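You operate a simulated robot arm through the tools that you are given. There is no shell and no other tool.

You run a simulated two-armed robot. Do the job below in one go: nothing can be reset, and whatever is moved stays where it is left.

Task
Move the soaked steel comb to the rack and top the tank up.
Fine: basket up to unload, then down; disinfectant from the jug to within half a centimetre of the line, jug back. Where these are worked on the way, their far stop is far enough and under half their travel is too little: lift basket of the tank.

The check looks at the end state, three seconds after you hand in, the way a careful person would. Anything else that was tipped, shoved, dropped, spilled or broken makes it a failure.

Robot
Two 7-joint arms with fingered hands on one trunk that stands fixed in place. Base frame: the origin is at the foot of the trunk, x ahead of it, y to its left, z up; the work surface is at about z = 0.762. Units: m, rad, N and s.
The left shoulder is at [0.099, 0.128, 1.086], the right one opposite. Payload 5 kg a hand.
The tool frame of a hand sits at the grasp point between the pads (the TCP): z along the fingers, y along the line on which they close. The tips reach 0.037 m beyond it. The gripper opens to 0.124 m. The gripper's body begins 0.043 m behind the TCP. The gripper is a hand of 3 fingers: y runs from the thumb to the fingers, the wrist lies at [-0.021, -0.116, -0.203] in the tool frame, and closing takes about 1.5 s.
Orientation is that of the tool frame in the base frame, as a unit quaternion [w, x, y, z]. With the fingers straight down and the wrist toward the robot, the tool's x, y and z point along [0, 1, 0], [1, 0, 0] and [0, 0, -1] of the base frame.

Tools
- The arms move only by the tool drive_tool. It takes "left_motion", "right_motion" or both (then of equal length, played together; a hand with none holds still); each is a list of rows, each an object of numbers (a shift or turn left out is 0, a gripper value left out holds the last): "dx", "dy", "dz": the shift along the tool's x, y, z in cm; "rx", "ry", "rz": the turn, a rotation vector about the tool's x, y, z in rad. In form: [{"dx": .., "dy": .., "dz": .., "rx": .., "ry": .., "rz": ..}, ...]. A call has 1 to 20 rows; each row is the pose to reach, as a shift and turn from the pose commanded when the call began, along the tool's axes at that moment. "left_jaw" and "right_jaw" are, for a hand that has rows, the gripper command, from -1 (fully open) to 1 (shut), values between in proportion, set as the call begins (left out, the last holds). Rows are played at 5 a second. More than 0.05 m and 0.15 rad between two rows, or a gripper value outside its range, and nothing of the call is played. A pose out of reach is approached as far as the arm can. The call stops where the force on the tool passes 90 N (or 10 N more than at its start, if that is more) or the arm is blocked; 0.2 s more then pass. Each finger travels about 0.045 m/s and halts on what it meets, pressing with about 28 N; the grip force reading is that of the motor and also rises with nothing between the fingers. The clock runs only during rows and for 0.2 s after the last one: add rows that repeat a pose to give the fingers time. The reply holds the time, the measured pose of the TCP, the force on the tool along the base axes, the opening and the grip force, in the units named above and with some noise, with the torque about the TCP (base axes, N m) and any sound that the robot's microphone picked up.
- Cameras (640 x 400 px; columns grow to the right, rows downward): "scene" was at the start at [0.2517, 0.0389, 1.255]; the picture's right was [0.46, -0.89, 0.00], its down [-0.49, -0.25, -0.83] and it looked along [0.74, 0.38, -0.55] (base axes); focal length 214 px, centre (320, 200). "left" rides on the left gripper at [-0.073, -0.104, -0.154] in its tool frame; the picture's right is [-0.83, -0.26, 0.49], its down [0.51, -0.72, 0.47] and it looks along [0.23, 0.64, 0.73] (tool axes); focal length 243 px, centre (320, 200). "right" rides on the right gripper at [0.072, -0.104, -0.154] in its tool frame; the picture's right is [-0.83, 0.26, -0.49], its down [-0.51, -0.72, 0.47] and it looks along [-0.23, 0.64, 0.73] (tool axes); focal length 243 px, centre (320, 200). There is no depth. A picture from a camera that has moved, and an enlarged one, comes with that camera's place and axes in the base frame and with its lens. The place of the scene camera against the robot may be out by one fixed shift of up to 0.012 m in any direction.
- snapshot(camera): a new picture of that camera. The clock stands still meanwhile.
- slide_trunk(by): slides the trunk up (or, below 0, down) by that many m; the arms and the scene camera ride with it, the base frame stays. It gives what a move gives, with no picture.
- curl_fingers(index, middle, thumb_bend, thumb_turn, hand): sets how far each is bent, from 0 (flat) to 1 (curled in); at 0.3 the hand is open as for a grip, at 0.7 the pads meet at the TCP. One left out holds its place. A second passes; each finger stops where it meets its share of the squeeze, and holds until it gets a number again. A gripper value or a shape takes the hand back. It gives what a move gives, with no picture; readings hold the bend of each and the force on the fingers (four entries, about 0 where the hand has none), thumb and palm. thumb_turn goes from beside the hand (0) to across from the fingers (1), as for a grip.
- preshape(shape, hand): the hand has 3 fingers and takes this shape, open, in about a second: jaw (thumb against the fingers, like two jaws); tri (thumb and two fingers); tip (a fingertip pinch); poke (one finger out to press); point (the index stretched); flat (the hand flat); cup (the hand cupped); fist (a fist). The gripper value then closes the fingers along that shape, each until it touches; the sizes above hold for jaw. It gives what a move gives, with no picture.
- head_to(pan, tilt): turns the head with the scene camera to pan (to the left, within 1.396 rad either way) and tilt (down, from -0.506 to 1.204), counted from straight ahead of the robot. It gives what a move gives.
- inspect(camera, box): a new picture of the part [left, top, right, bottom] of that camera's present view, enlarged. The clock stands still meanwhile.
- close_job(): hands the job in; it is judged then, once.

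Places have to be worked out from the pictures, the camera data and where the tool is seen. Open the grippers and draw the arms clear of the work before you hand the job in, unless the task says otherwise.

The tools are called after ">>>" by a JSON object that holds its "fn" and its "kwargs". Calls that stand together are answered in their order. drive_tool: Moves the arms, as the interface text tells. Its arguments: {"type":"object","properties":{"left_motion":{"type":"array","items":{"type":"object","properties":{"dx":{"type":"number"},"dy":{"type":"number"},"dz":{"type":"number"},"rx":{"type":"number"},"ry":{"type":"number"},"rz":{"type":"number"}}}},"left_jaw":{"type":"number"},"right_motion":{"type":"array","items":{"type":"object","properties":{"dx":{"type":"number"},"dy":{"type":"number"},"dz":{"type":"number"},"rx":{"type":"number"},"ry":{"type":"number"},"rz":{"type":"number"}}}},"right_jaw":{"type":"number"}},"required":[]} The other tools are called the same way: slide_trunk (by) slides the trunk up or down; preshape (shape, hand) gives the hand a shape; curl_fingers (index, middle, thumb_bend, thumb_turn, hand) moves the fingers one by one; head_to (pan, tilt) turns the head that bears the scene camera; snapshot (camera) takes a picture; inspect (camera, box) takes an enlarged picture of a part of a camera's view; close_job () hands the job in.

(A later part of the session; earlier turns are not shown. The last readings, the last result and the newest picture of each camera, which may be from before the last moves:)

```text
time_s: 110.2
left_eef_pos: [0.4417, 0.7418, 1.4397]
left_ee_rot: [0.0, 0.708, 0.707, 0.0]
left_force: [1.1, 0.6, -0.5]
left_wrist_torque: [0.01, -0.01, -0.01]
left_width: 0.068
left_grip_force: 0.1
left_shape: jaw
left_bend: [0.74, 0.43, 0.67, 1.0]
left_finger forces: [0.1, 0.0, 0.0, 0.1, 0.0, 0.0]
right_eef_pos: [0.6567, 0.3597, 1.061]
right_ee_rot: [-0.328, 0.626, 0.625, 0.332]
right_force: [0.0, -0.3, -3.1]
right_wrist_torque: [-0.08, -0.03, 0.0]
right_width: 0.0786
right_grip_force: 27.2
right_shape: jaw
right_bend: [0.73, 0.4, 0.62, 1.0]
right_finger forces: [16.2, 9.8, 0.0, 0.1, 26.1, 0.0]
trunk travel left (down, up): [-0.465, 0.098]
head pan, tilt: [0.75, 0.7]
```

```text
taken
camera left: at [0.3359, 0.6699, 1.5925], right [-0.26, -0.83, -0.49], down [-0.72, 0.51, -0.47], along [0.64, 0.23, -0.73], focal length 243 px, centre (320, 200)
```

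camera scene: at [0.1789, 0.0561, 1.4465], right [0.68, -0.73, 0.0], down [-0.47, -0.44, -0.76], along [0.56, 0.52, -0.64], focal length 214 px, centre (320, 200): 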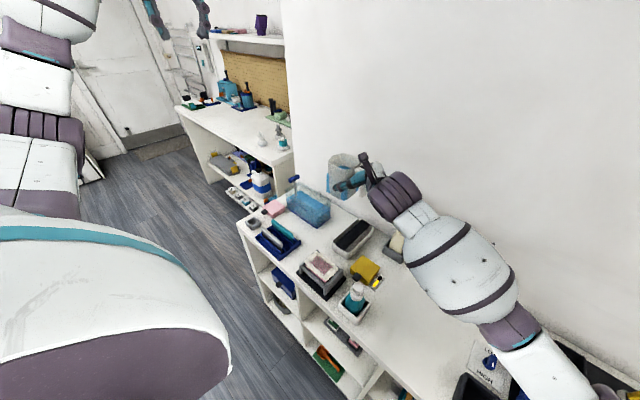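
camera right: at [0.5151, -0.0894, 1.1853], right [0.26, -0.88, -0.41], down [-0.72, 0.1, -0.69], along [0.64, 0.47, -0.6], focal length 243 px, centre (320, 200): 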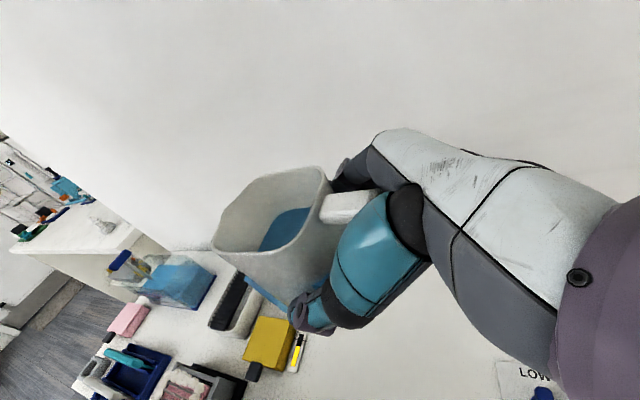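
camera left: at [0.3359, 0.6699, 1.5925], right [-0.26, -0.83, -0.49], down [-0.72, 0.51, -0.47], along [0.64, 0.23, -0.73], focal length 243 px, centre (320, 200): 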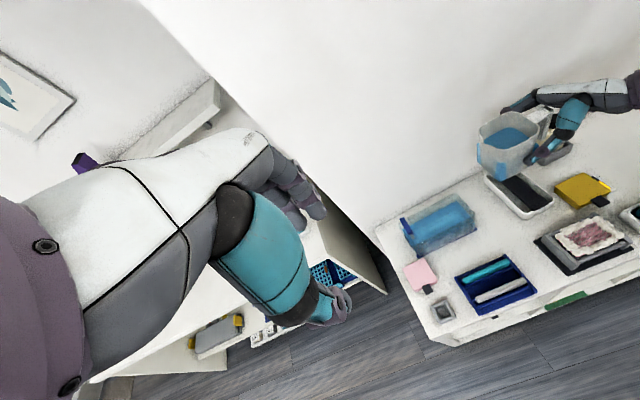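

Upright beside the tank. I'll lower the trunk 9 cm for pouring reach, then tilt to 30° (below pouring) with the spout over the near end of the tank.

>>> {"fn": "slide_trunk", "kwargs": {"by": -0.09}}

>>> {"fn": "drive_tool", "kwargs": {"right_motion": [{"dx": 0.4, "dy": 0.14, "dz": 1.1, "ry": -0.1}, {"dx": 0.75, "dy": 0.28, "dz": 2.2, "ry": -0.2}, {"dx": 1.1, "dy": 0.42, "dz": 3.3, "ry": -0.3}, {"dx": 1.5, "dy": 0.56, "dz": 4.3, "ry": -0.41}, {"dx": 1.88, "dy": 0.7, "dz": 5.4, "ry": -0.52}, {"dx": 1.88, "dy": 0.7, "dz": 5.4, "ry": -0.52}]}}

>>> {"fn": "snapshot", "kwargs": {"camera": "scene"}}

>>> {"fn": "inspect", "kwargs": {"camera": "scene", "box": [270, 130, 410, 240]}}

>>> {"fn": "inspect", "kwargs": {"camera": "left", "box": [380, 90, 580, 260]}}

```text
time_s: 111.5
left_eef_pos: [0.4404, 0.7414, 1.3503]
left_ee_rot: [0.0, 0.707, 0.707, 0.0]
left_force: [-0.5, 0.1, 0.9]
left_wrist_torque: [0.02, -0.01, -0.01]
left_width: 0.0681
left_grip_force: 0.0
left_shape: jaw
left_bend: [0.74, 0.43, 0.67, 1.0]
left_finger forces: [0.0, 0.1, 0.0, 0.0, 0.0, 0.0]
right_eef_pos: [0.655, 0.3616, 0.9702]
right_ee_rot: [-0.329, 0.625, 0.625, 0.332]
right_force: [-0.3, 1.0, -2.7]
right_wrist_torque: [-0.1, 0.01, 0.01]
right_width: 0.0784
right_grip_force: 28.1
right_shape: jaw
right_bend: [0.73, 0.4, 0.62, 1.0]
right_finger forces: [16.2, 9.7, 0.1, 0.0, 26.0, 0.0]
trunk travel left (down, up): [-0.375, 0.188]
head pan, tilt: [0.75, 0.7]
```

```text
time_s: 112.9
left_eef_pos: [0.4404, 0.7404, 1.349]
left_ee_rot: [-0.001, 0.708, 0.707, 0.0]
left_force: [0.6, -0.6, -0.1]
left_wrist_torque: [-0.02, 0.02, 0.03]
left_width: 0.0681
left_grip_force: 0.1
left_shape: jaw
left_bend: [0.74, 0.43, 0.67, 1.0]
left_finger forces: [0.0, 0.0, 0.1, 0.0, 0.1, 0.1]
right_eef_pos: [0.662, 0.4173, 0.953]
right_ee_rot: [-0.157, 0.69, 0.688, 0.158]
right_force: [-0.5, 0.0, -3.0]
right_wrist_torque: [-0.01, 0.01, -0.03]
right_width: 0.0784
right_grip_force: 28.3
right_shape: jaw
right_bend: [0.73, 0.4, 0.62, 1.0]
right_finger forces: [16.3, 9.7, 0.0, 0.1, 25.9, 0.0]
trunk travel left (down, up): [-0.375, 0.188]
head pan, tilt: [0.75, 0.7]
```

```text
taken
camera scene: at [0.211, 0.0557, 1.3459], right [0.68, -0.73, 0.0], down [-0.47, -0.44, -0.76], along [0.56, 0.52, -0.64], focal length 214 px, centre (320, 200)
```

scene: 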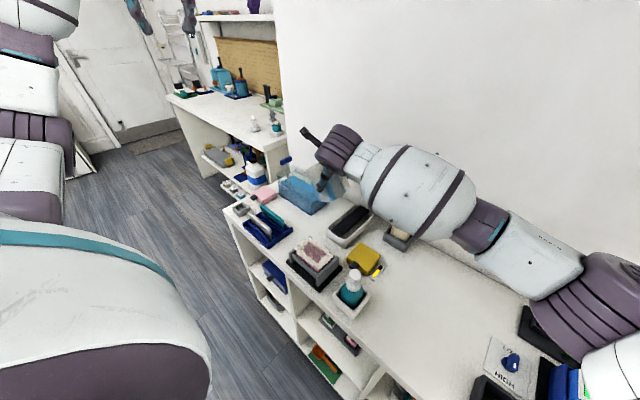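

```text
3.64 times, centred on (340, 185) of scene
camera zoom: at [0.211, 0.0557, 1.3459], right [0.68, -0.73, 0.0], down [-0.47, -0.44, -0.76], along [0.56, 0.52, -0.64], focal length 780 px, centre (247, 254)
```

zoom: 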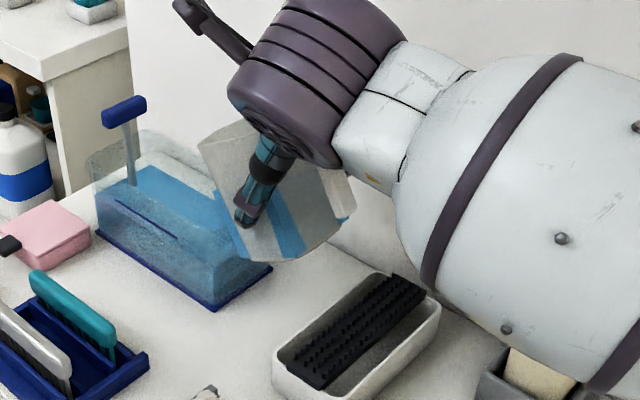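

```text
2.35 times, centred on (480, 175) of left
camera zoom: at [0.3362, 0.6695, 1.5026], right [-0.26, -0.83, -0.49], down [-0.72, 0.51, -0.47], along [0.64, 0.23, -0.73], focal length 571 px, centre (-56, 259)
```

zoom: 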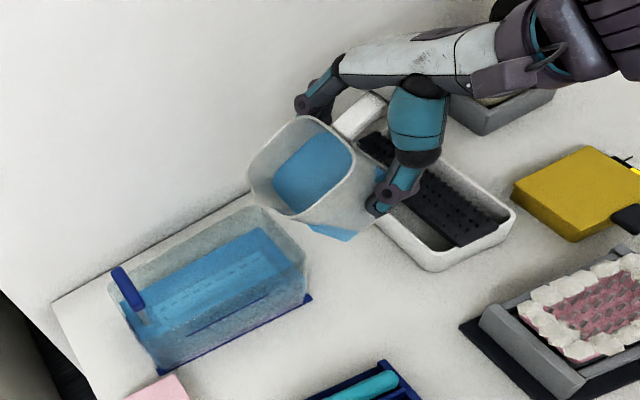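

Predicted spout position (0.668, 0.508, 0.935) matches the left camera's view, inside the tank's near end. The liquid is near the lip; I'll tilt to 40° keeping the spout fixed and check.

>>> {"fn": "drive_tool", "kwargs": {"right_motion": [{"dx": 0.4, "dy": 0.1, "dz": -0.3, "ry": -0.09}, {"dx": 0.8, "dy": 0.2, "dz": -0.57, "ry": -0.1745}, {"dx": 0.8, "dy": 0.2, "dz": -0.57, "ry": -0.1745}]}}

>>> {"fn": "inspect", "kwargs": {"camera": "left", "box": [400, 120, 520, 260]}}

>>> {"fn": "inspect", "kwargs": {"camera": "scene", "box": [275, 150, 375, 225]}}

```text
time_s: 113.7
left_eef_pos: [0.441, 0.7415, 1.3487]
left_ee_rot: [0.0, 0.708, 0.707, 0.0]
left_force: [-0.3, -0.9, 0.4]
left_wrist_torque: [-0.02, -0.01, -0.04]
left_width: 0.068
left_grip_force: 0.0
left_shape: jaw
left_bend: [0.74, 0.43, 0.67, 1.0]
left_finger forces: [0.0, 0.0, 0.0, 0.0, 0.0, 0.0]
right_eef_pos: [0.6635, 0.4211, 0.9634]
right_ee_rot: [-0.096, 0.7, 0.701, 0.097]
right_force: [0.2, 0.0, -3.8]
right_wrist_torque: [-0.02, -0.01, -0.03]
right_width: 0.0787
right_grip_force: 27.3
right_shape: jaw
right_bend: [0.73, 0.4, 0.62, 1.0]
right_finger forces: [16.3, 9.6, 0.0, 0.0, 25.9, 0.0]
trunk travel left (down, up): [-0.375, 0.188]
head pan, tilt: [0.75, 0.7]
```

```text
2.86 times, centred on (460, 190) of left
camera zoom: at [0.3363, 0.6698, 1.5025], right [-0.26, -0.83, -0.49], down [-0.72, 0.51, -0.47], along [0.64, 0.23, -0.73], focal length 693 px, centre (-80, 229)
```

zoom: 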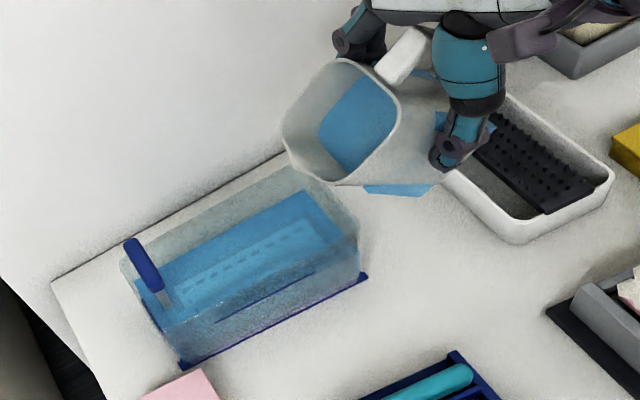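

```text
5.33 times, centred on (325, 188) of scene
camera zoom: at [0.211, 0.056, 1.3459], right [0.68, -0.73, 0.0], down [-0.47, -0.44, -0.76], along [0.56, 0.52, -0.64], focal length 1144 px, centre (293, 267)
```

zoom: 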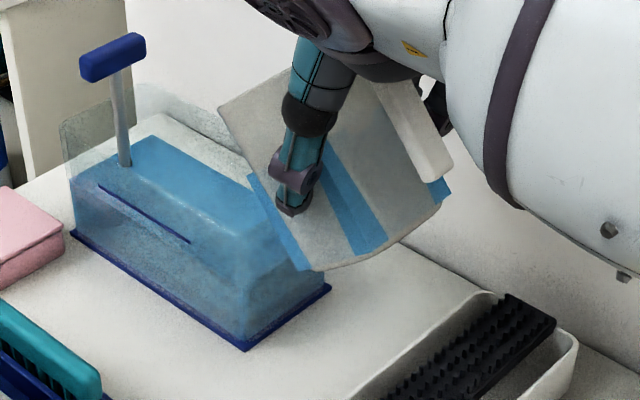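

Nothing pours yet at 40°. Continuing to 50° with the spout held at the same point.

>>> {"fn": "drive_tool", "kwargs": {"right_motion": [{"dx": 0.48, "dz": -0.4, "ry": -0.087}, {"dx": 0.95, "dz": -0.85, "ry": -0.1745}, {"dx": 0.95, "dz": -0.85, "ry": -0.1745}]}}

>>> {"fn": "inspect", "kwargs": {"camera": "left", "box": [400, 120, 520, 260]}}

>>> {"fn": "inspect", "kwargs": {"camera": "scene", "box": [275, 150, 375, 225]}}

```text
time_s: 114.5
left_eef_pos: [0.4415, 0.7414, 1.3493]
left_ee_rot: [0.0, 0.708, 0.706, 0.0]
left_force: [0.8, 0.4, -0.7]
left_wrist_torque: [0.04, 0.0, 0.04]
left_width: 0.0682
left_grip_force: 0.0
left_shape: jaw
left_bend: [0.74, 0.43, 0.67, 1.0]
left_finger forces: [0.1, 0.1, 0.1, 0.1, 0.1, 0.1]
right_eef_pos: [0.6643, 0.4269, 0.9738]
right_ee_rot: [-0.035, 0.706, 0.706, 0.036]
right_force: [0.1, -0.6, -3.2]
right_wrist_torque: [-0.06, 0.02, 0.01]
right_width: 0.0786
right_grip_force: 28.1
right_shape: jaw
right_bend: [0.73, 0.4, 0.62, 1.0]
right_finger forces: [16.4, 9.4, 0.1, 0.0, 25.8, 0.1]
trunk travel left (down, up): [-0.375, 0.188]
head pan, tilt: [0.75, 0.7]
```

```text
2.86 times, centred on (460, 190) of left
camera zoom: at [0.3364, 0.6695, 1.5025], right [-0.26, -0.83, -0.49], down [-0.72, 0.51, -0.47], along [0.64, 0.23, -0.73], focal length 693 px, centre (-80, 229)
```

zoom: 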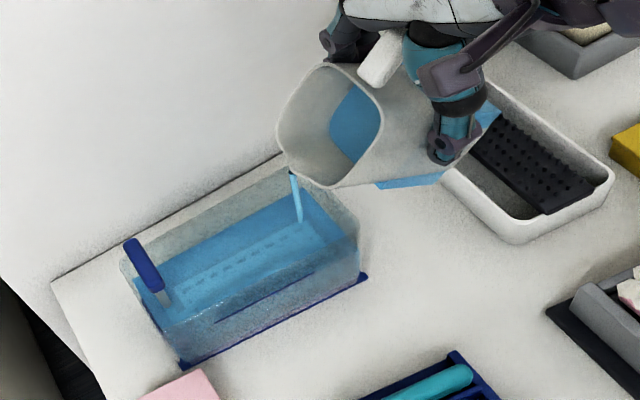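

```text
5.33 times, centred on (325, 188) of scene
camera zoom: at [0.2111, 0.0558, 1.3458], right [0.68, -0.73, 0.0], down [-0.47, -0.44, -0.76], along [0.56, 0.52, -0.64], focal length 1144 px, centre (293, 267)
```

zoom: 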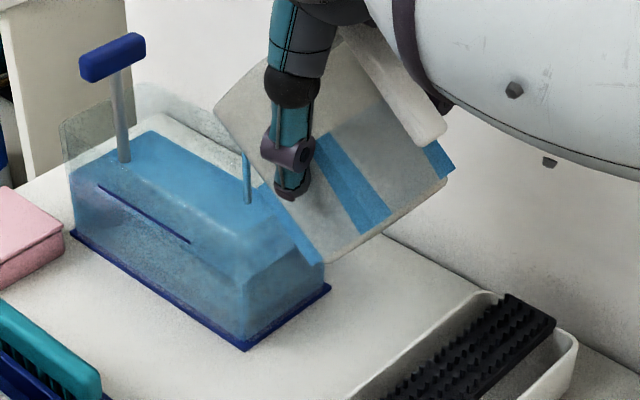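

It's pouring into the tank, landing well inside. I'll hold here for about a second and measure the level.

>>> {"fn": "drive_tool", "kwargs": {"right_motion": [{}, {}, {}, {}, {}]}}

>>> {"fn": "inspect", "kwargs": {"camera": "left", "box": [400, 160, 500, 260]}}

>>> {"fn": "inspect", "kwargs": {"camera": "scene", "box": [275, 160, 345, 220]}}

```text
time_s: 115.7
left_eef_pos: [0.4415, 0.7431, 1.3492]
left_ee_rot: [0.0, 0.708, 0.706, 0.0]
left_force: [0.0, 0.3, -0.2]
left_wrist_torque: [-0.03, 0.04, -0.01]
left_width: 0.068
left_grip_force: 0.0
left_shape: jaw
left_bend: [0.74, 0.43, 0.67, 1.0]
left_finger forces: [0.0, 0.0, 0.1, 0.0, 0.1, 0.0]
right_eef_pos: [0.6643, 0.4288, 0.9741]
right_ee_rot: [-0.035, 0.707, 0.706, 0.036]
right_force: [0.5, -0.6, -4.3]
right_wrist_torque: [0.04, 0.01, -0.05]
right_width: 0.0786
right_grip_force: 28.8
right_shape: jaw
right_bend: [0.73, 0.4, 0.62, 1.0]
right_finger forces: [16.4, 9.4, 0.0, 0.1, 25.8, 0.1]
trunk travel left (down, up): [-0.375, 0.188]
head pan, tilt: [0.75, 0.7]
```

```text
4.00 times, centred on (450, 210) of left
camera zoom: at [0.3359, 0.6702, 1.5024], right [-0.26, -0.83, -0.49], down [-0.72, 0.51, -0.47], along [0.64, 0.23, -0.73], focal length 970 px, centre (-200, 160)
```

zoom: 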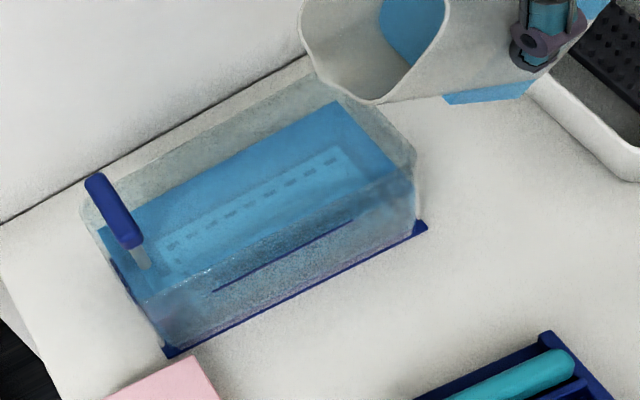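

```text
6.67 times, centred on (310, 190) of scene
camera zoom: at [0.2106, 0.0564, 1.3459], right [0.68, -0.73, 0.0], down [-0.47, -0.44, -0.76], along [0.56, 0.52, -0.64], focal length 1430 px, centre (387, 267)
```

zoom: 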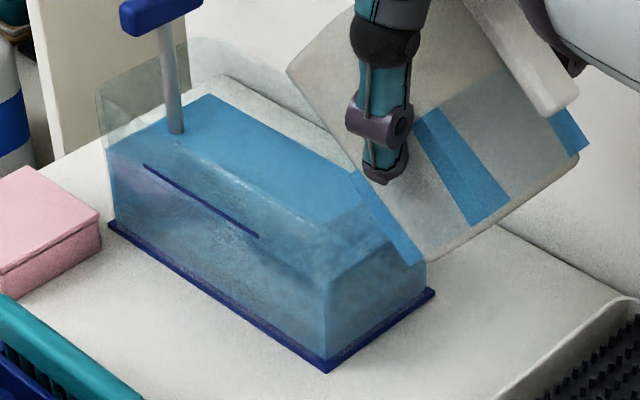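

The flow stopped by itself at 50°; the level reads z≈0.825, line ≈0.837. Tilt is therefore a good control — I'll go on in 5° steps, letting it settle each time.

>>> {"fn": "drive_tool", "kwargs": {"right_motion": [{"dx": 0.5, "dz": -0.55, "ry": -0.0873}, {"dx": 0.5, "dz": -0.55, "ry": -0.0873}, {"dx": 0.5, "dz": -0.55, "ry": -0.0873}, {"dx": 0.5, "dz": -0.55, "ry": -0.0873}, {"dx": 0.5, "dz": -0.55, "ry": -0.0873}, {"dx": 0.5, "dz": -0.55, "ry": -0.0873}, {"dx": 0.5, "dz": -0.55, "ry": -0.0873}]}}

>>> {"fn": "inspect", "kwargs": {"camera": "scene", "box": [275, 160, 345, 220]}}

>>> {"fn": "inspect", "kwargs": {"camera": "left", "box": [400, 160, 500, 260]}}

```text
time_s: 117.3
left_eef_pos: [0.44, 0.7413, 1.3494]
left_ee_rot: [-0.001, 0.708, 0.707, -0.001]
left_force: [0.2, 0.2, 0.2]
left_wrist_torque: [-0.01, 0.04, 0.05]
left_width: 0.0678
left_grip_force: 0.0
left_shape: jaw
left_bend: [0.74, 0.43, 0.67, 1.0]
left_finger forces: [0.0, 0.1, 0.0, 0.1, 0.1, 0.0]
right_eef_pos: [0.6655, 0.4325, 0.9809]
right_ee_rot: [-0.004, 0.708, 0.707, 0.005]
right_force: [-0.9, -0.7, -3.2]
right_wrist_torque: [0.03, -0.01, 0.02]
right_width: 0.0787
right_grip_force: 28.5
right_shape: jaw
right_bend: [0.73, 0.4, 0.62, 1.0]
right_finger forces: [16.6, 9.3, 0.0, 0.0, 25.9, 0.0]
trunk travel left (down, up): [-0.375, 0.188]
head pan, tilt: [0.75, 0.7]
```

```text
6.67 times, centred on (310, 190) of scene
camera zoom: at [0.2107, 0.0563, 1.3459], right [0.68, -0.73, 0.0], down [-0.47, -0.44, -0.76], along [0.56, 0.52, -0.64], focal length 1430 px, centre (387, 267)
```

zoom: 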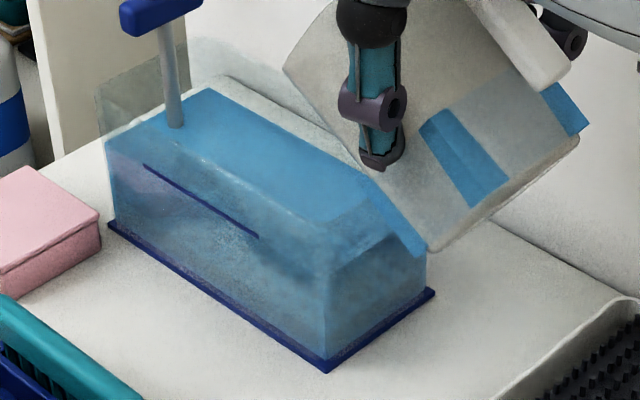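

```text
4.00 times, centred on (450, 210) of left
camera zoom: at [0.336, 0.6701, 1.5024], right [-0.26, -0.83, -0.49], down [-0.72, 0.51, -0.47], along [0.64, 0.23, -0.73], focal length 970 px, centre (-200, 160)
```

zoom: 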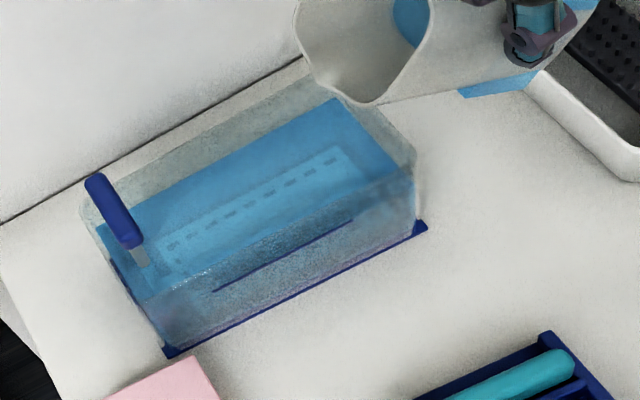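

Level now ≈0.831 (rising ~6 mm per 5°). About 6 mm remain; I tilt 4° more and let it settle.

>>> {"fn": "drive_tool", "kwargs": {"right_motion": [{"dx": 0.4, "dz": -0.4, "ry": -0.07}, {"dx": 0.4, "dz": -0.4, "ry": -0.07}, {"dx": 0.4, "dz": -0.4, "ry": -0.07}, {"dx": 0.4, "dz": -0.4, "ry": -0.07}, {"dx": 0.4, "dz": -0.4, "ry": -0.07}, {"dx": 0.4, "dz": -0.4, "ry": -0.07}, {"dx": 0.4, "dz": -0.4, "ry": -0.07}]}}

>>> {"fn": "inspect", "kwargs": {"camera": "scene", "box": [275, 160, 345, 220]}}

>>> {"fn": "inspect", "kwargs": {"camera": "left", "box": [400, 160, 500, 260]}}

```text
time_s: 118.9
left_eef_pos: [0.4417, 0.7408, 1.3483]
left_ee_rot: [0.0, 0.708, 0.706, 0.001]
left_force: [-0.1, -0.3, -0.1]
left_wrist_torque: [-0.01, 0.0, 0.0]
left_width: 0.0681
left_grip_force: 0.1
left_shape: jaw
left_bend: [0.74, 0.43, 0.67, 1.0]
left_finger forces: [0.0, 0.0, 0.0, 0.1, 0.0, 0.0]
right_eef_pos: [0.664, 0.4371, 0.9847]
right_ee_rot: [0.02, 0.708, 0.706, -0.018]
right_force: [-1.0, -0.6, -3.0]
right_wrist_torque: [-0.03, 0.04, -0.03]
right_width: 0.0785
right_grip_force: 27.7
right_shape: jaw
right_bend: [0.73, 0.4, 0.62, 1.0]
right_finger forces: [16.5, 9.3, 0.0, 0.0, 25.9, 0.0]
trunk travel left (down, up): [-0.375, 0.188]
head pan, tilt: [0.75, 0.7]
```

```text
6.67 times, centred on (310, 190) of scene
camera zoom: at [0.2107, 0.0563, 1.3459], right [0.68, -0.73, 0.0], down [-0.47, -0.44, -0.76], along [0.56, 0.52, -0.64], focal length 1430 px, centre (387, 267)
```

zoom: 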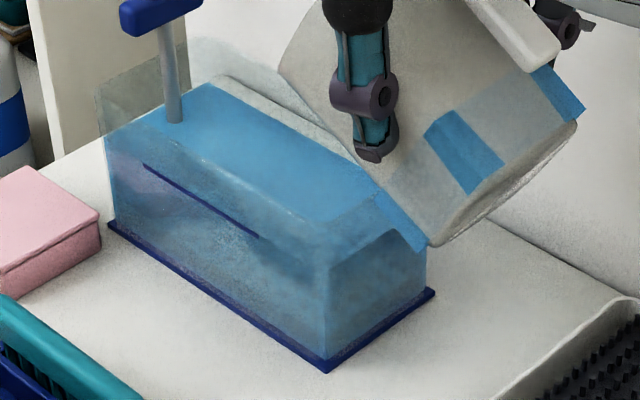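

```text
4.00 times, centred on (450, 210) of left
camera zoom: at [0.336, 0.6701, 1.5024], right [-0.26, -0.83, -0.49], down [-0.72, 0.51, -0.47], along [0.64, 0.23, -0.73], focal length 970 px, centre (-200, 160)
```

zoom: 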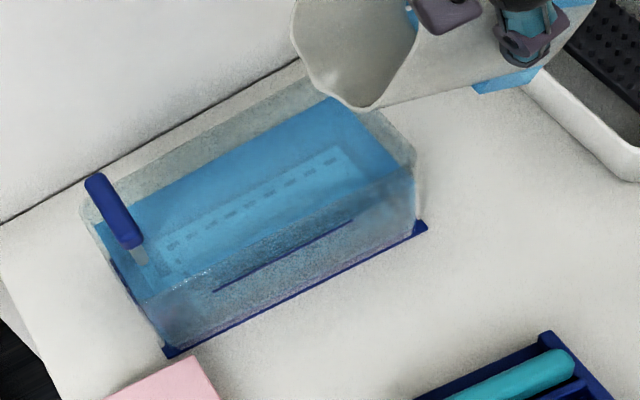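

I'll zoom tightly on the tank's left end, where surface edge and line are both visible, to measure the level.

>>> {"fn": "inspect", "kwargs": {"camera": "scene", "box": [282, 166, 322, 198]}}

>>> {"fn": "inspect", "kwargs": {"camera": "left", "box": [415, 200, 465, 250]}}

```text
12.50 times, centred on (302, 182) of scene
camera zoom: at [0.2107, 0.0563, 1.3459], right [0.68, -0.73, 0.0], down [-0.47, -0.44, -0.76], along [0.56, 0.52, -0.64], focal length 2681 px, centre (545, 425)
```

zoom: 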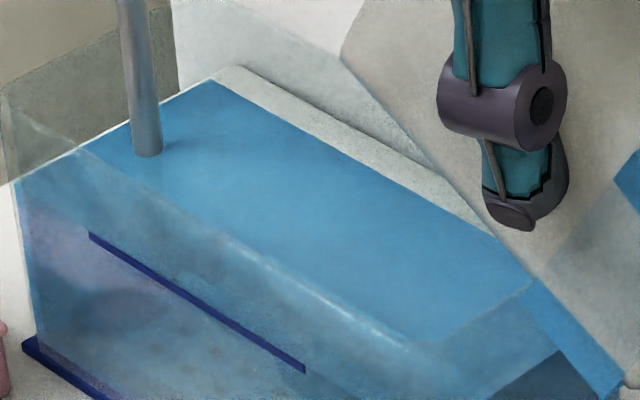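

```text
8.00 times, centred on (440, 225) of left
camera zoom: at [0.336, 0.6701, 1.5024], right [-0.26, -0.83, -0.49], down [-0.72, 0.51, -0.47], along [0.64, 0.23, -0.73], focal length 1941 px, centre (-640, 0)
```

zoom: 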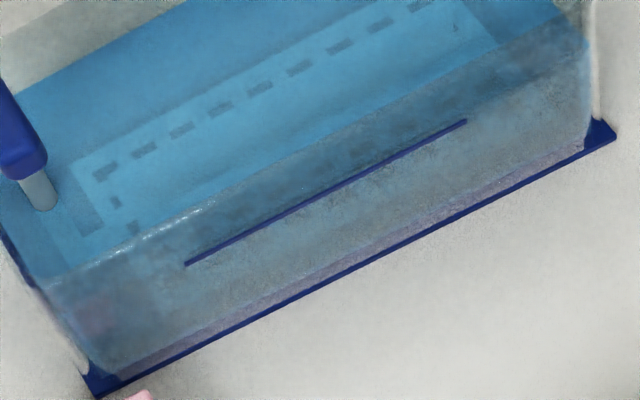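

The surface reads z≈0.8325 versus the line at ≈0.837, so it's still 4–5 mm low. Tilting 5° more and letting it settle.

>>> {"fn": "drive_tool", "kwargs": {"right_motion": [{"dx": 0.5, "dz": -0.5, "ry": -0.087}, {"dx": 0.5, "dz": -0.5, "ry": -0.087}, {"dx": 0.5, "dz": -0.5, "ry": -0.087}, {"dx": 0.5, "dz": -0.5, "ry": -0.087}, {"dx": 0.5, "dz": -0.5, "ry": -0.087}, {"dx": 0.5, "dz": -0.5, "ry": -0.087}, {"dx": 0.5, "dz": -0.5, "ry": -0.087}]}}

>>> {"fn": "inspect", "kwargs": {"camera": "scene", "box": [282, 166, 322, 198]}}

>>> {"fn": "inspect", "kwargs": {"camera": "left", "box": [400, 160, 500, 260]}}

```text
time_s: 120.5
left_eef_pos: [0.4419, 0.7418, 1.3485]
left_ee_rot: [0.0, 0.708, 0.706, -0.001]
left_force: [-0.1, -0.9, 0.4]
left_wrist_torque: [-0.01, -0.01, 0.0]
left_width: 0.0677
left_grip_force: 0.1
left_shape: jaw
left_bend: [0.74, 0.43, 0.67, 1.0]
left_finger forces: [0.0, 0.1, 0.0, 0.0, 0.1, 0.1]
right_eef_pos: [0.6647, 0.4436, 0.9897]
right_ee_rot: [0.052, 0.706, 0.705, -0.049]
right_force: [-0.2, -0.2, -3.5]
right_wrist_torque: [0.01, -0.02, 0.0]
right_width: 0.0787
right_grip_force: 28.2
right_shape: jaw
right_bend: [0.73, 0.4, 0.62, 1.0]
right_finger forces: [16.7, 9.2, 0.0, 0.1, 25.8, 0.1]
trunk travel left (down, up): [-0.375, 0.188]
head pan, tilt: [0.75, 0.7]
```

```text
12.50 times, centred on (302, 182) of scene
camera zoom: at [0.2107, 0.0563, 1.3459], right [0.68, -0.73, 0.0], down [-0.47, -0.44, -0.76], along [0.56, 0.52, -0.64], focal length 2681 px, centre (545, 425)
```

zoom: 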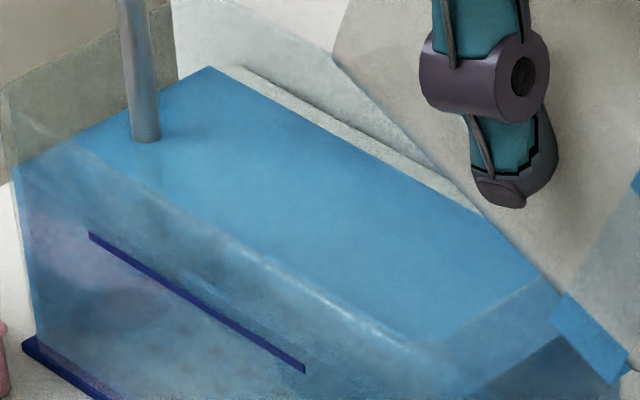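

```text
4.00 times, centred on (450, 210) of left
camera zoom: at [0.336, 0.6701, 1.5024], right [-0.26, -0.83, -0.49], down [-0.72, 0.51, -0.47], along [0.64, 0.23, -0.73], focal length 970 px, centre (-200, 160)
```

zoom: 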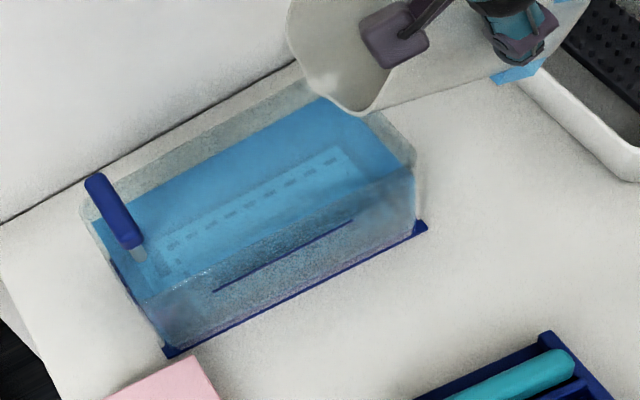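

The level rose ~6.4 mm: now within about 1–2 mm of the line. I'll tilt the jug back upright, keeping the spout over the tank until it's well below pouring angle.

>>> {"fn": "drive_tool", "kwargs": {"right_motion": [{"dx": -0.94, "dz": 0.91, "ry": 0.14}, {"dx": -1.37, "dz": 1.78, "ry": 0.28}, {"dx": -1.79, "dz": 2.76, "ry": 0.42}, {"dx": -1.99, "dz": 3.49, "ry": 0.56}, {"dx": -3.97, "dz": 3.07, "ry": 0.7}, {"dx": -6.02, "dz": 2.86, "ry": 0.84}, {"dx": -7.57, "dz": 2.58, "ry": 0.98}, {"dx": -8.14, "dz": 2.15, "ry": 1.112}, {"dx": -8.14, "dz": 2.15, "ry": 1.112}]}}

>>> {"fn": "inspect", "kwargs": {"camera": "scene", "box": [282, 166, 322, 198]}}

>>> {"fn": "inspect", "kwargs": {"camera": "scene", "box": [270, 140, 410, 240]}}

>>> {"fn": "inspect", "kwargs": {"camera": "left", "box": [390, 80, 590, 260]}}

```text
time_s: 122.5
left_eef_pos: [0.4405, 0.7421, 1.3482]
left_ee_rot: [0.0, 0.708, 0.706, 0.0]
left_force: [0.2, -0.3, -0.5]
left_wrist_torque: [0.01, 0.01, 0.0]
left_width: 0.0681
left_grip_force: 0.0
left_shape: jaw
left_bend: [0.74, 0.43, 0.67, 1.0]
left_finger forces: [0.1, 0.1, 0.1, 0.1, 0.1, 0.1]
right_eef_pos: [0.6658, 0.3595, 0.9798]
right_ee_rot: [-0.329, 0.626, 0.625, 0.332]
right_force: [-0.5, -0.1, -4.2]
right_wrist_torque: [-0.07, 0.0, -0.02]
right_width: 0.0785
right_grip_force: 28.0
right_shape: jaw
right_bend: [0.73, 0.4, 0.62, 1.0]
right_finger forces: [16.3, 9.8, 0.0, 0.1, 26.2, 0.1]
trunk travel left (down, up): [-0.375, 0.188]
head pan, tilt: [0.75, 0.7]
```

```text
12.50 times, centred on (302, 182) of scene
camera zoom: at [0.2105, 0.0568, 1.346], right [0.68, -0.73, 0.0], down [-0.47, -0.44, -0.76], along [0.56, 0.52, -0.64], focal length 2681 px, centre (545, 425)
```

zoom: 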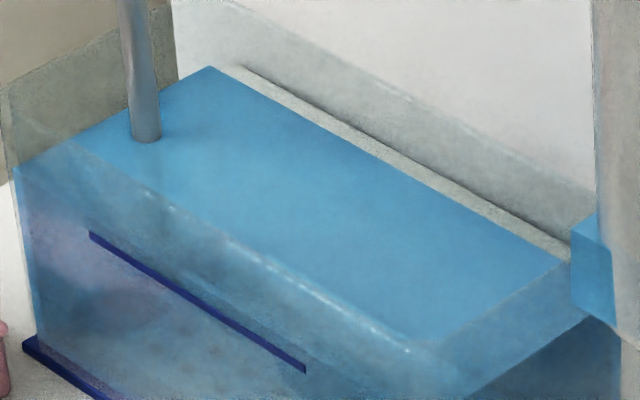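

```text
4.00 times, centred on (340, 190) of scene
camera zoom: at [0.2105, 0.0568, 1.346], right [0.68, -0.73, 0.0], down [-0.47, -0.44, -0.76], along [0.56, 0.52, -0.64], focal length 858 px, centre (240, 240)
```

zoom: 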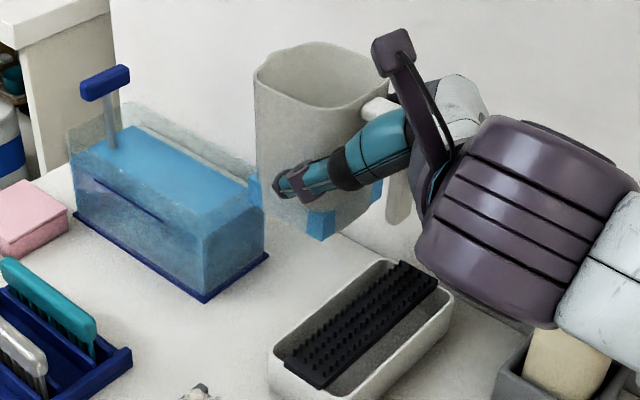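

```text
2.22 times, centred on (490, 170) of left
camera zoom: at [0.3358, 0.6707, 1.5022], right [-0.26, -0.83, -0.49], down [-0.72, 0.51, -0.47], along [0.64, 0.23, -0.73], focal length 539 px, centre (-58, 267)
```

zoom: 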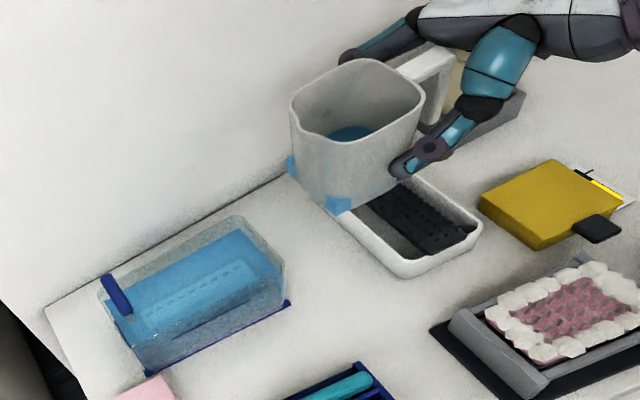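

The jug is upright again. Before taking it back, I'll verify the level with a flatter view: the left hand comes down beside the tank and pitches so its camera looks nearly horizontally at the fill line.

>>> {"fn": "drive_tool", "kwargs": {"left_motion": [{"dx": -0.5, "dy": 0.4, "dz": 4.4, "rx": -0.075}, {"dx": -1, "dy": 0.8, "dz": 8.8, "rx": -0.15}, {"dx": -1.6, "dy": 1.2, "dz": 13.1, "rx": -0.225}, {"dx": -2.1, "dy": 1.6, "dz": 17.5, "rx": -0.3}, {"dx": -2.6, "dy": 2, "dz": 21.9, "rx": -0.375}, {"dx": -3.1, "dy": 2.4, "dz": 26.3, "rx": -0.45}, {"dx": -3.6, "dy": 2.8, "dz": 30.7, "rx": -0.525}, {"dx": -4.2, "dy": 3.2, "dz": 35, "rx": -0.6}, {"dx": -4.7, "dy": 3.6, "dz": 39.4, "rx": -0.675}, {"dx": -5.2, "dy": 4, "dz": 43.8, "rx": -0.75}, {"dx": -5.2, "dy": 4, "dz": 43.8, "rx": -0.75}]}}

>>> {"fn": "snapshot", "kwargs": {"camera": "left"}}

```text
time_s: 124.9
left_eef_pos: [0.483, 0.6891, 0.9131]
left_ee_rot: [0.259, 0.658, 0.657, 0.259]
left_force: [-0.3, 0.1, -0.7]
left_wrist_torque: [-0.01, -0.01, 0.0]
left_width: 0.0682
left_grip_force: 0.1
left_shape: jaw
left_bend: [0.74, 0.43, 0.67, 1.0]
left_finger forces: [0.1, 0.1, 0.1, 0.0, 0.0, 0.0]
right_eef_pos: [0.6653, 0.3588, 0.978]
right_ee_rot: [-0.328, 0.626, 0.626, 0.33]
right_force: [0.0, 0.4, -4.4]
right_wrist_torque: [-0.09, 0.01, 0.01]
right_width: 0.0787
right_grip_force: 28.1
right_shape: jaw
right_bend: [0.73, 0.4, 0.62, 1.0]
right_finger forces: [16.2, 9.8, 0.0, 0.0, 26.1, 0.0]
trunk travel left (down, up): [-0.375, 0.188]
head pan, tilt: [0.75, 0.7]
```

```text
taken
camera left: at [0.3011, 0.6166, 0.9539], right [0.14, -0.83, -0.54], down [-0.21, 0.51, -0.84], along [0.97, 0.23, -0.1], focal length 243 px, centre (320, 200)
```

left: 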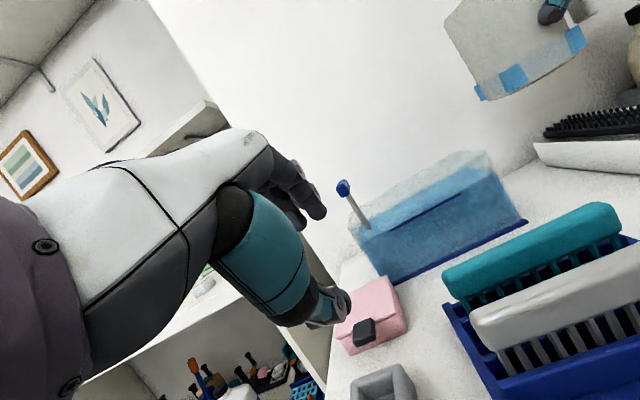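

The flatter view shows the tank's front face. Zooming on the line and surface.

>>> {"fn": "inspect", "kwargs": {"camera": "left", "box": [340, 145, 530, 290]}}

>>> {"fn": "inspect", "kwargs": {"camera": "left", "box": [345, 195, 405, 245]}}

>>> {"fn": "inspect", "kwargs": {"camera": "left", "box": [440, 155, 530, 225]}}

```text
2.76 times, centred on (435, 218) of left
camera zoom: at [0.3011, 0.6166, 0.9539], right [0.14, -0.83, -0.54], down [-0.21, 0.51, -0.84], along [0.97, 0.23, -0.1], focal length 669 px, centre (3, 152)
```

zoom: 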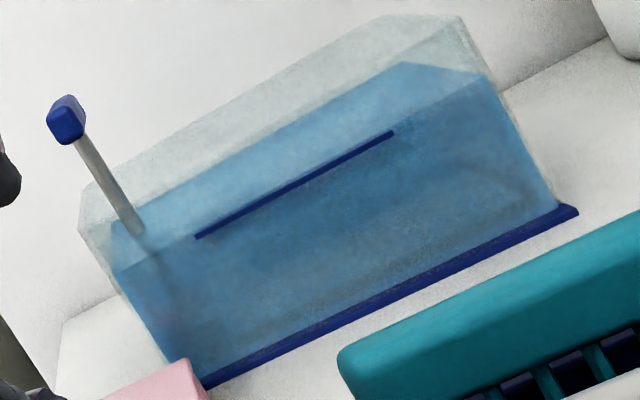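

```text
8.00 times, centred on (375, 220) of left
camera zoom: at [0.3011, 0.6166, 0.9539], right [0.14, -0.83, -0.54], down [-0.21, 0.51, -0.84], along [0.97, 0.23, -0.1], focal length 1941 px, centre (-120, 40)
```

zoom: 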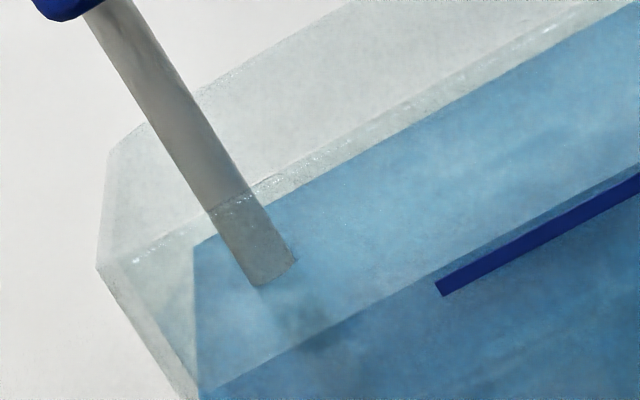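

```text
5.71 times, centred on (485, 190) of left
camera zoom: at [0.3011, 0.6166, 0.9539], right [0.14, -0.83, -0.54], down [-0.21, 0.51, -0.84], along [0.97, 0.23, -0.1], focal length 1386 px, centre (-623, 257)
```

zoom: 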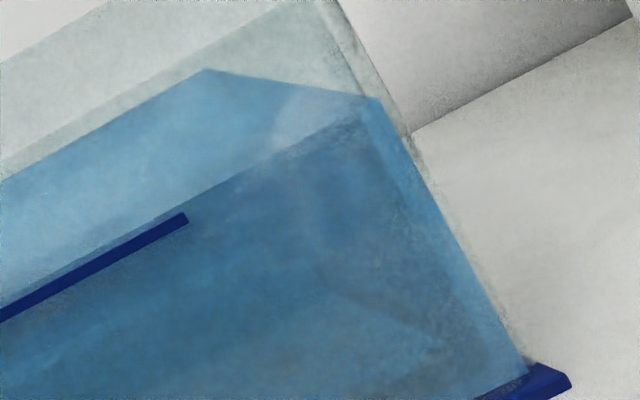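

The surface edge runs just above the line's top edge; after wall-thickness parallax the level is about +2 mm — within tolerance. I retract the left hand upward and raise the trunk to carry the jug home.

>>> {"fn": "drive_tool", "kwargs": {"left_motion": [{"dy": -2, "dz": -3}, {"dy": 0, "dz": -7}, {"dy": 2, "dz": -11}, {"dy": 4, "dz": -15}, {"dy": 6, "dz": -19}, {"dy": 8, "dz": -23}, {"dy": 8, "dz": -23}]}}

>>> {"fn": "slide_trunk", "kwargs": {"by": 0.09}}

```text
time_s: 126.5
left_eef_pos: [0.3811, 0.6879, 1.1313]
left_ee_rot: [0.258, 0.658, 0.659, 0.258]
left_force: [0.6, 0.6, 0.1]
left_wrist_torque: [-0.02, -0.02, 0.03]
left_width: 0.0681
left_grip_force: 0.0
left_shape: jaw
left_bend: [0.74, 0.43, 0.67, 1.0]
left_finger forces: [0.0, 0.1, 0.0, 0.2, 0.1, 0.0]
right_eef_pos: [0.6655, 0.3591, 0.979]
right_ee_rot: [-0.328, 0.626, 0.626, 0.33]
right_force: [0.5, 0.4, -3.9]
right_wrist_torque: [-0.1, -0.01, 0.05]
right_width: 0.0784
right_grip_force: 27.3
right_shape: jaw
right_bend: [0.73, 0.4, 0.62, 1.0]
right_finger forces: [16.4, 9.9, 0.1, 0.0, 26.1, 0.1]
trunk travel left (down, up): [-0.375, 0.188]
head pan, tilt: [0.75, 0.7]
```

```text
time_s: 127.7
left_eef_pos: [0.3832, 0.6896, 1.2233]
left_ee_rot: [0.259, 0.658, 0.658, 0.259]
left_force: [0.3, -0.3, 0.1]
left_wrist_torque: [0.03, 0.02, 0.0]
left_width: 0.068
left_grip_force: 0.2
left_shape: jaw
left_bend: [0.74, 0.43, 0.67, 1.0]
left_finger forces: [0.1, 0.0, 0.0, 0.1, 0.1, 0.0]
right_eef_pos: [0.6645, 0.3592, 1.069]
right_ee_rot: [-0.328, 0.625, 0.626, 0.331]
right_force: [-0.4, 0.4, -4.4]
right_wrist_torque: [-0.07, 0.02, 0.0]
right_width: 0.0785
right_grip_force: 28.0
right_shape: jaw
right_bend: [0.73, 0.4, 0.62, 1.0]
right_finger forces: [16.3, 9.7, 0.0, 0.0, 26.2, 0.0]
trunk travel left (down, up): [-0.465, 0.098]
head pan, tilt: [0.75, 0.7]
```

Jug at z≈1.07, level. Carrying it back along the same path to above its original spot.

>>> {"fn": "drive_tool", "kwargs": {"right_motion": [{"dx": -2.3, "dy": -0.45, "dz": -2.8}, {"dx": -4.6, "dy": -0.9, "dz": -5.6}, {"dx": -6.9, "dy": -1.35, "dz": -8.5}, {"dx": -9.2, "dy": -1.8, "dz": -11.3}, {"dx": -11.5, "dy": -2.3, "dz": -14.1}, {"dx": -13.8, "dy": -2.7, "dz": -16.9}, {"dx": -16.1, "dy": -3.2, "dz": -19.7}, {"dx": -18.4, "dy": -3.6, "dz": -22.6}, {"dx": -20.7, "dy": -4.1, "dz": -25.4}, {"dx": -23.05, "dy": -4.5, "dz": -28.2}, {"dx": -23.05, "dy": -4.5, "dz": -28.2}]}}

>>> {"fn": "head_to", "kwargs": {"pan": 0.0, "tilt": 0.85}}

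>>> {"fn": "snapshot", "kwargs": {"camera": "scene"}}

```text
time_s: 130.1
left_eef_pos: [0.3843, 0.6894, 1.2226]
left_ee_rot: [0.259, 0.658, 0.658, 0.258]
left_force: [0.2, 0.0, -0.6]
left_wrist_torque: [0.02, -0.05, 0.0]
left_width: 0.0682
left_grip_force: 0.0
left_shape: jaw
left_bend: [0.74, 0.43, 0.67, 1.0]
left_finger forces: [0.1, 0.1, 0.1, 0.0, 0.0, 0.0]
right_eef_pos: [0.6197, -0.0035, 1.0341]
right_ee_rot: [-0.329, 0.626, 0.625, 0.33]
right_force: [0.1, -0.3, -3.9]
right_wrist_torque: [-0.11, -0.01, 0.01]
right_width: 0.0784
right_grip_force: 27.5
right_shape: jaw
right_bend: [0.73, 0.4, 0.62, 1.0]
right_finger forces: [16.2, 9.8, 0.0, 0.0, 26.0, 0.0]
trunk travel left (down, up): [-0.465, 0.098]
head pan, tilt: [0.75, 0.7]
```

```text
time_s: 131.2
left_eef_pos: [0.383, 0.6897, 1.2244]
left_ee_rot: [0.259, 0.659, 0.657, 0.259]
left_force: [0.0, -1.0, -0.7]
left_wrist_torque: [-0.01, 0.02, -0.04]
left_width: 0.0683
left_grip_force: 0.1
left_shape: jaw
left_bend: [0.74, 0.43, 0.67, 1.0]
left_finger forces: [0.0, 0.0, 0.0, 0.0, 0.1, 0.0]
right_eef_pos: [0.6189, -0.0039, 1.034]
right_ee_rot: [-0.328, 0.626, 0.626, 0.33]
right_force: [0.2, -0.9, -3.6]
right_wrist_torque: [-0.09, 0.01, 0.01]
right_width: 0.0785
right_grip_force: 28.2
right_shape: jaw
right_bend: [0.73, 0.4, 0.62, 1.0]
right_finger forces: [16.2, 9.7, 0.0, 0.0, 26.0, 0.0]
trunk travel left (down, up): [-0.465, 0.098]
head pan, tilt: [0.0, 0.85]
```

```text
taken
camera scene: at [0.1949, -0.0015, 1.4343], right [0.0, -1.0, 0.0], down [-0.75, 0.0, -0.66], along [0.66, 0.0, -0.75], focal length 214 px, centre (320, 200)
```

scene: 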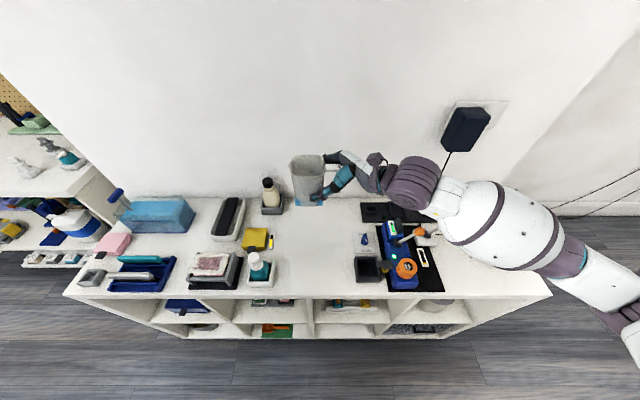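

Everything is in place en route. Now down and back to just above the jug's original spot.

>>> {"fn": "drive_tool", "kwargs": {"right_motion": [{"dx": -1.5, "dy": -2, "dz": 1.0}, {"dx": -3.2, "dy": -4.2, "dz": 2.2}, {"dx": -5, "dy": -6.4, "dz": 3.4}, {"dx": -6.8, "dy": -8.4, "dz": 4.6}, {"dx": -8.6, "dy": -10, "dz": 5.9}, {"dx": -10.2, "dy": -11.2, "dz": 7.0}, {"dx": -12, "dy": -11.5, "dz": 8.2}, {"dx": -13.57, "dy": -11.55, "dz": 9.2}, {"dx": -13.57, "dy": -11.55, "dz": 9.2}]}}

>>> {"fn": "inspect", "kwargs": {"camera": "scene", "box": [290, 205, 370, 275]}}

```text
time_s: 133.2
left_eef_pos: [0.3837, 0.6901, 1.2229]
left_ee_rot: [0.26, 0.659, 0.657, 0.259]
left_force: [-0.7, 0.3, -0.5]
left_wrist_torque: [0.01, -0.01, 0.01]
left_width: 0.0683
left_grip_force: 0.1
left_shape: jaw
left_bend: [0.74, 0.43, 0.67, 1.0]
left_finger forces: [0.1, 0.0, 0.0, 0.0, 0.0, 0.0]
right_eef_pos: [0.5041, -0.0067, 0.8725]
right_ee_rot: [-0.328, 0.626, 0.626, 0.331]
right_force: [0.0, 0.0, -3.7]
right_wrist_torque: [-0.1, 0.0, 0.01]
right_width: 0.0784
right_grip_force: 27.5
right_shape: jaw
right_bend: [0.73, 0.4, 0.62, 1.0]
right_finger forces: [16.3, 9.7, 0.0, 0.0, 26.0, 0.0]
trunk travel left (down, up): [-0.465, 0.098]
head pan, tilt: [0.0, 0.85]
```

```text
5.71 times, centred on (330, 240) of scene
camera zoom: at [0.1948, -0.0017, 1.4343], right [0.0, -1.0, 0.0], down [-0.75, 0.0, -0.66], along [0.66, 0.0, -0.75], focal length 1226 px, centre (263, -29)
```

zoom: 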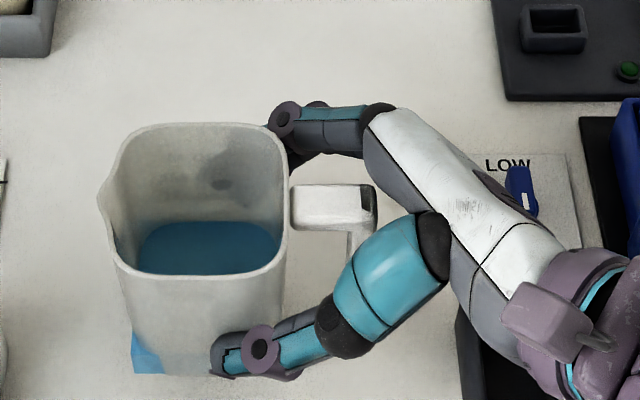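

Directly above its spot. Lowering slowly to the table.

>>> {"fn": "drive_tool", "kwargs": {"right_motion": [{"dx": -0.82, "dz": 0.57}, {"dx": -1.65, "dz": 1.13}, {"dx": -2.3, "dz": 1.58}, {"dx": -2.8, "dz": 1.93}, {"dx": -3.1, "dz": 2.13}, {"dx": -3.26, "dz": 2.24}, {"dx": -3.26, "dz": 2.24}]}}

```text
time_s: 134.8
left_eef_pos: [0.3832, 0.6898, 1.2243]
left_ee_rot: [0.26, 0.658, 0.658, 0.26]
left_force: [0.3, -0.4, 0.3]
left_wrist_torque: [0.02, -0.03, 0.0]
left_width: 0.0684
left_grip_force: 0.1
left_shape: jaw
left_bend: [0.74, 0.43, 0.67, 1.0]
left_finger forces: [0.0, 0.0, 0.1, 0.1, 0.0, 0.1]
right_eef_pos: [0.5046, -0.0055, 0.8334]
right_ee_rot: [-0.328, 0.625, 0.626, 0.331]
right_force: [0.1, -0.4, -2.5]
right_wrist_torque: [-0.08, 0.01, -0.01]
right_width: 0.0785
right_grip_force: 28.2
right_shape: jaw
right_bend: [0.73, 0.4, 0.62, 1.0]
right_finger forces: [16.2, 9.7, 0.1, 0.0, 25.9, 0.0]
trunk travel left (down, up): [-0.465, 0.098]
head pan, tilt: [0.0, 0.85]
```

Weight is starting to transfer (−2.5 N). Two millimetres more.

>>> {"fn": "drive_tool", "kwargs": {"right_motion": [{"dx": -0.1, "dz": 0.07}, {"dx": -0.18, "dz": 0.12}, {"dx": -0.18, "dz": 0.12}]}}

>>> {"fn": "inspect", "kwargs": {"camera": "scene", "box": [290, 205, 370, 275]}}

```text
time_s: 135.6
left_eef_pos: [0.383, 0.6894, 1.2243]
left_ee_rot: [0.259, 0.658, 0.657, 0.26]
left_force: [-0.3, 0.1, -0.5]
left_wrist_torque: [-0.04, 0.0, 0.01]
left_width: 0.0681
left_grip_force: 0.0
left_shape: jaw
left_bend: [0.74, 0.43, 0.67, 1.0]
left_finger forces: [0.0, 0.0, 0.0, 0.1, 0.1, 0.0]
right_eef_pos: [0.5045, -0.0055, 0.8338]
right_ee_rot: [-0.328, 0.626, 0.626, 0.331]
right_force: [0.0, -0.2, -1.3]
right_wrist_torque: [0.01, 0.03, 0.01]
right_width: 0.0782
right_grip_force: 27.6
right_shape: jaw
right_bend: [0.73, 0.4, 0.62, 1.0]
right_finger forces: [16.7, 9.4, 0.1, 0.0, 25.6, 0.1]
trunk travel left (down, up): [-0.465, 0.098]
head pan, tilt: [0.0, 0.85]
```

```text
5.71 times, centred on (330, 240) of scene
camera zoom: at [0.1947, -0.0018, 1.4343], right [0.0, -1.0, 0.0], down [-0.75, 0.0, -0.66], along [0.66, 0.0, -0.75], focal length 1226 px, centre (263, -29)
```

zoom: 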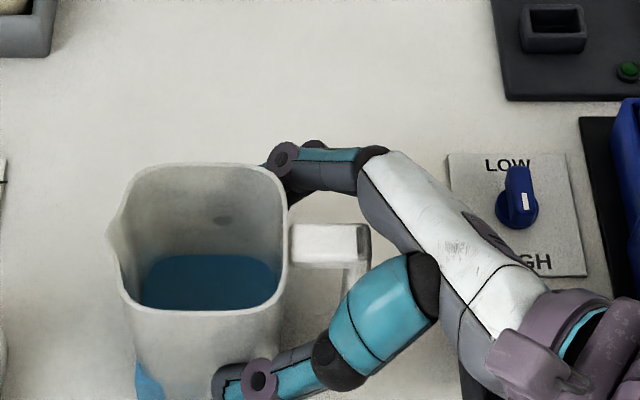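

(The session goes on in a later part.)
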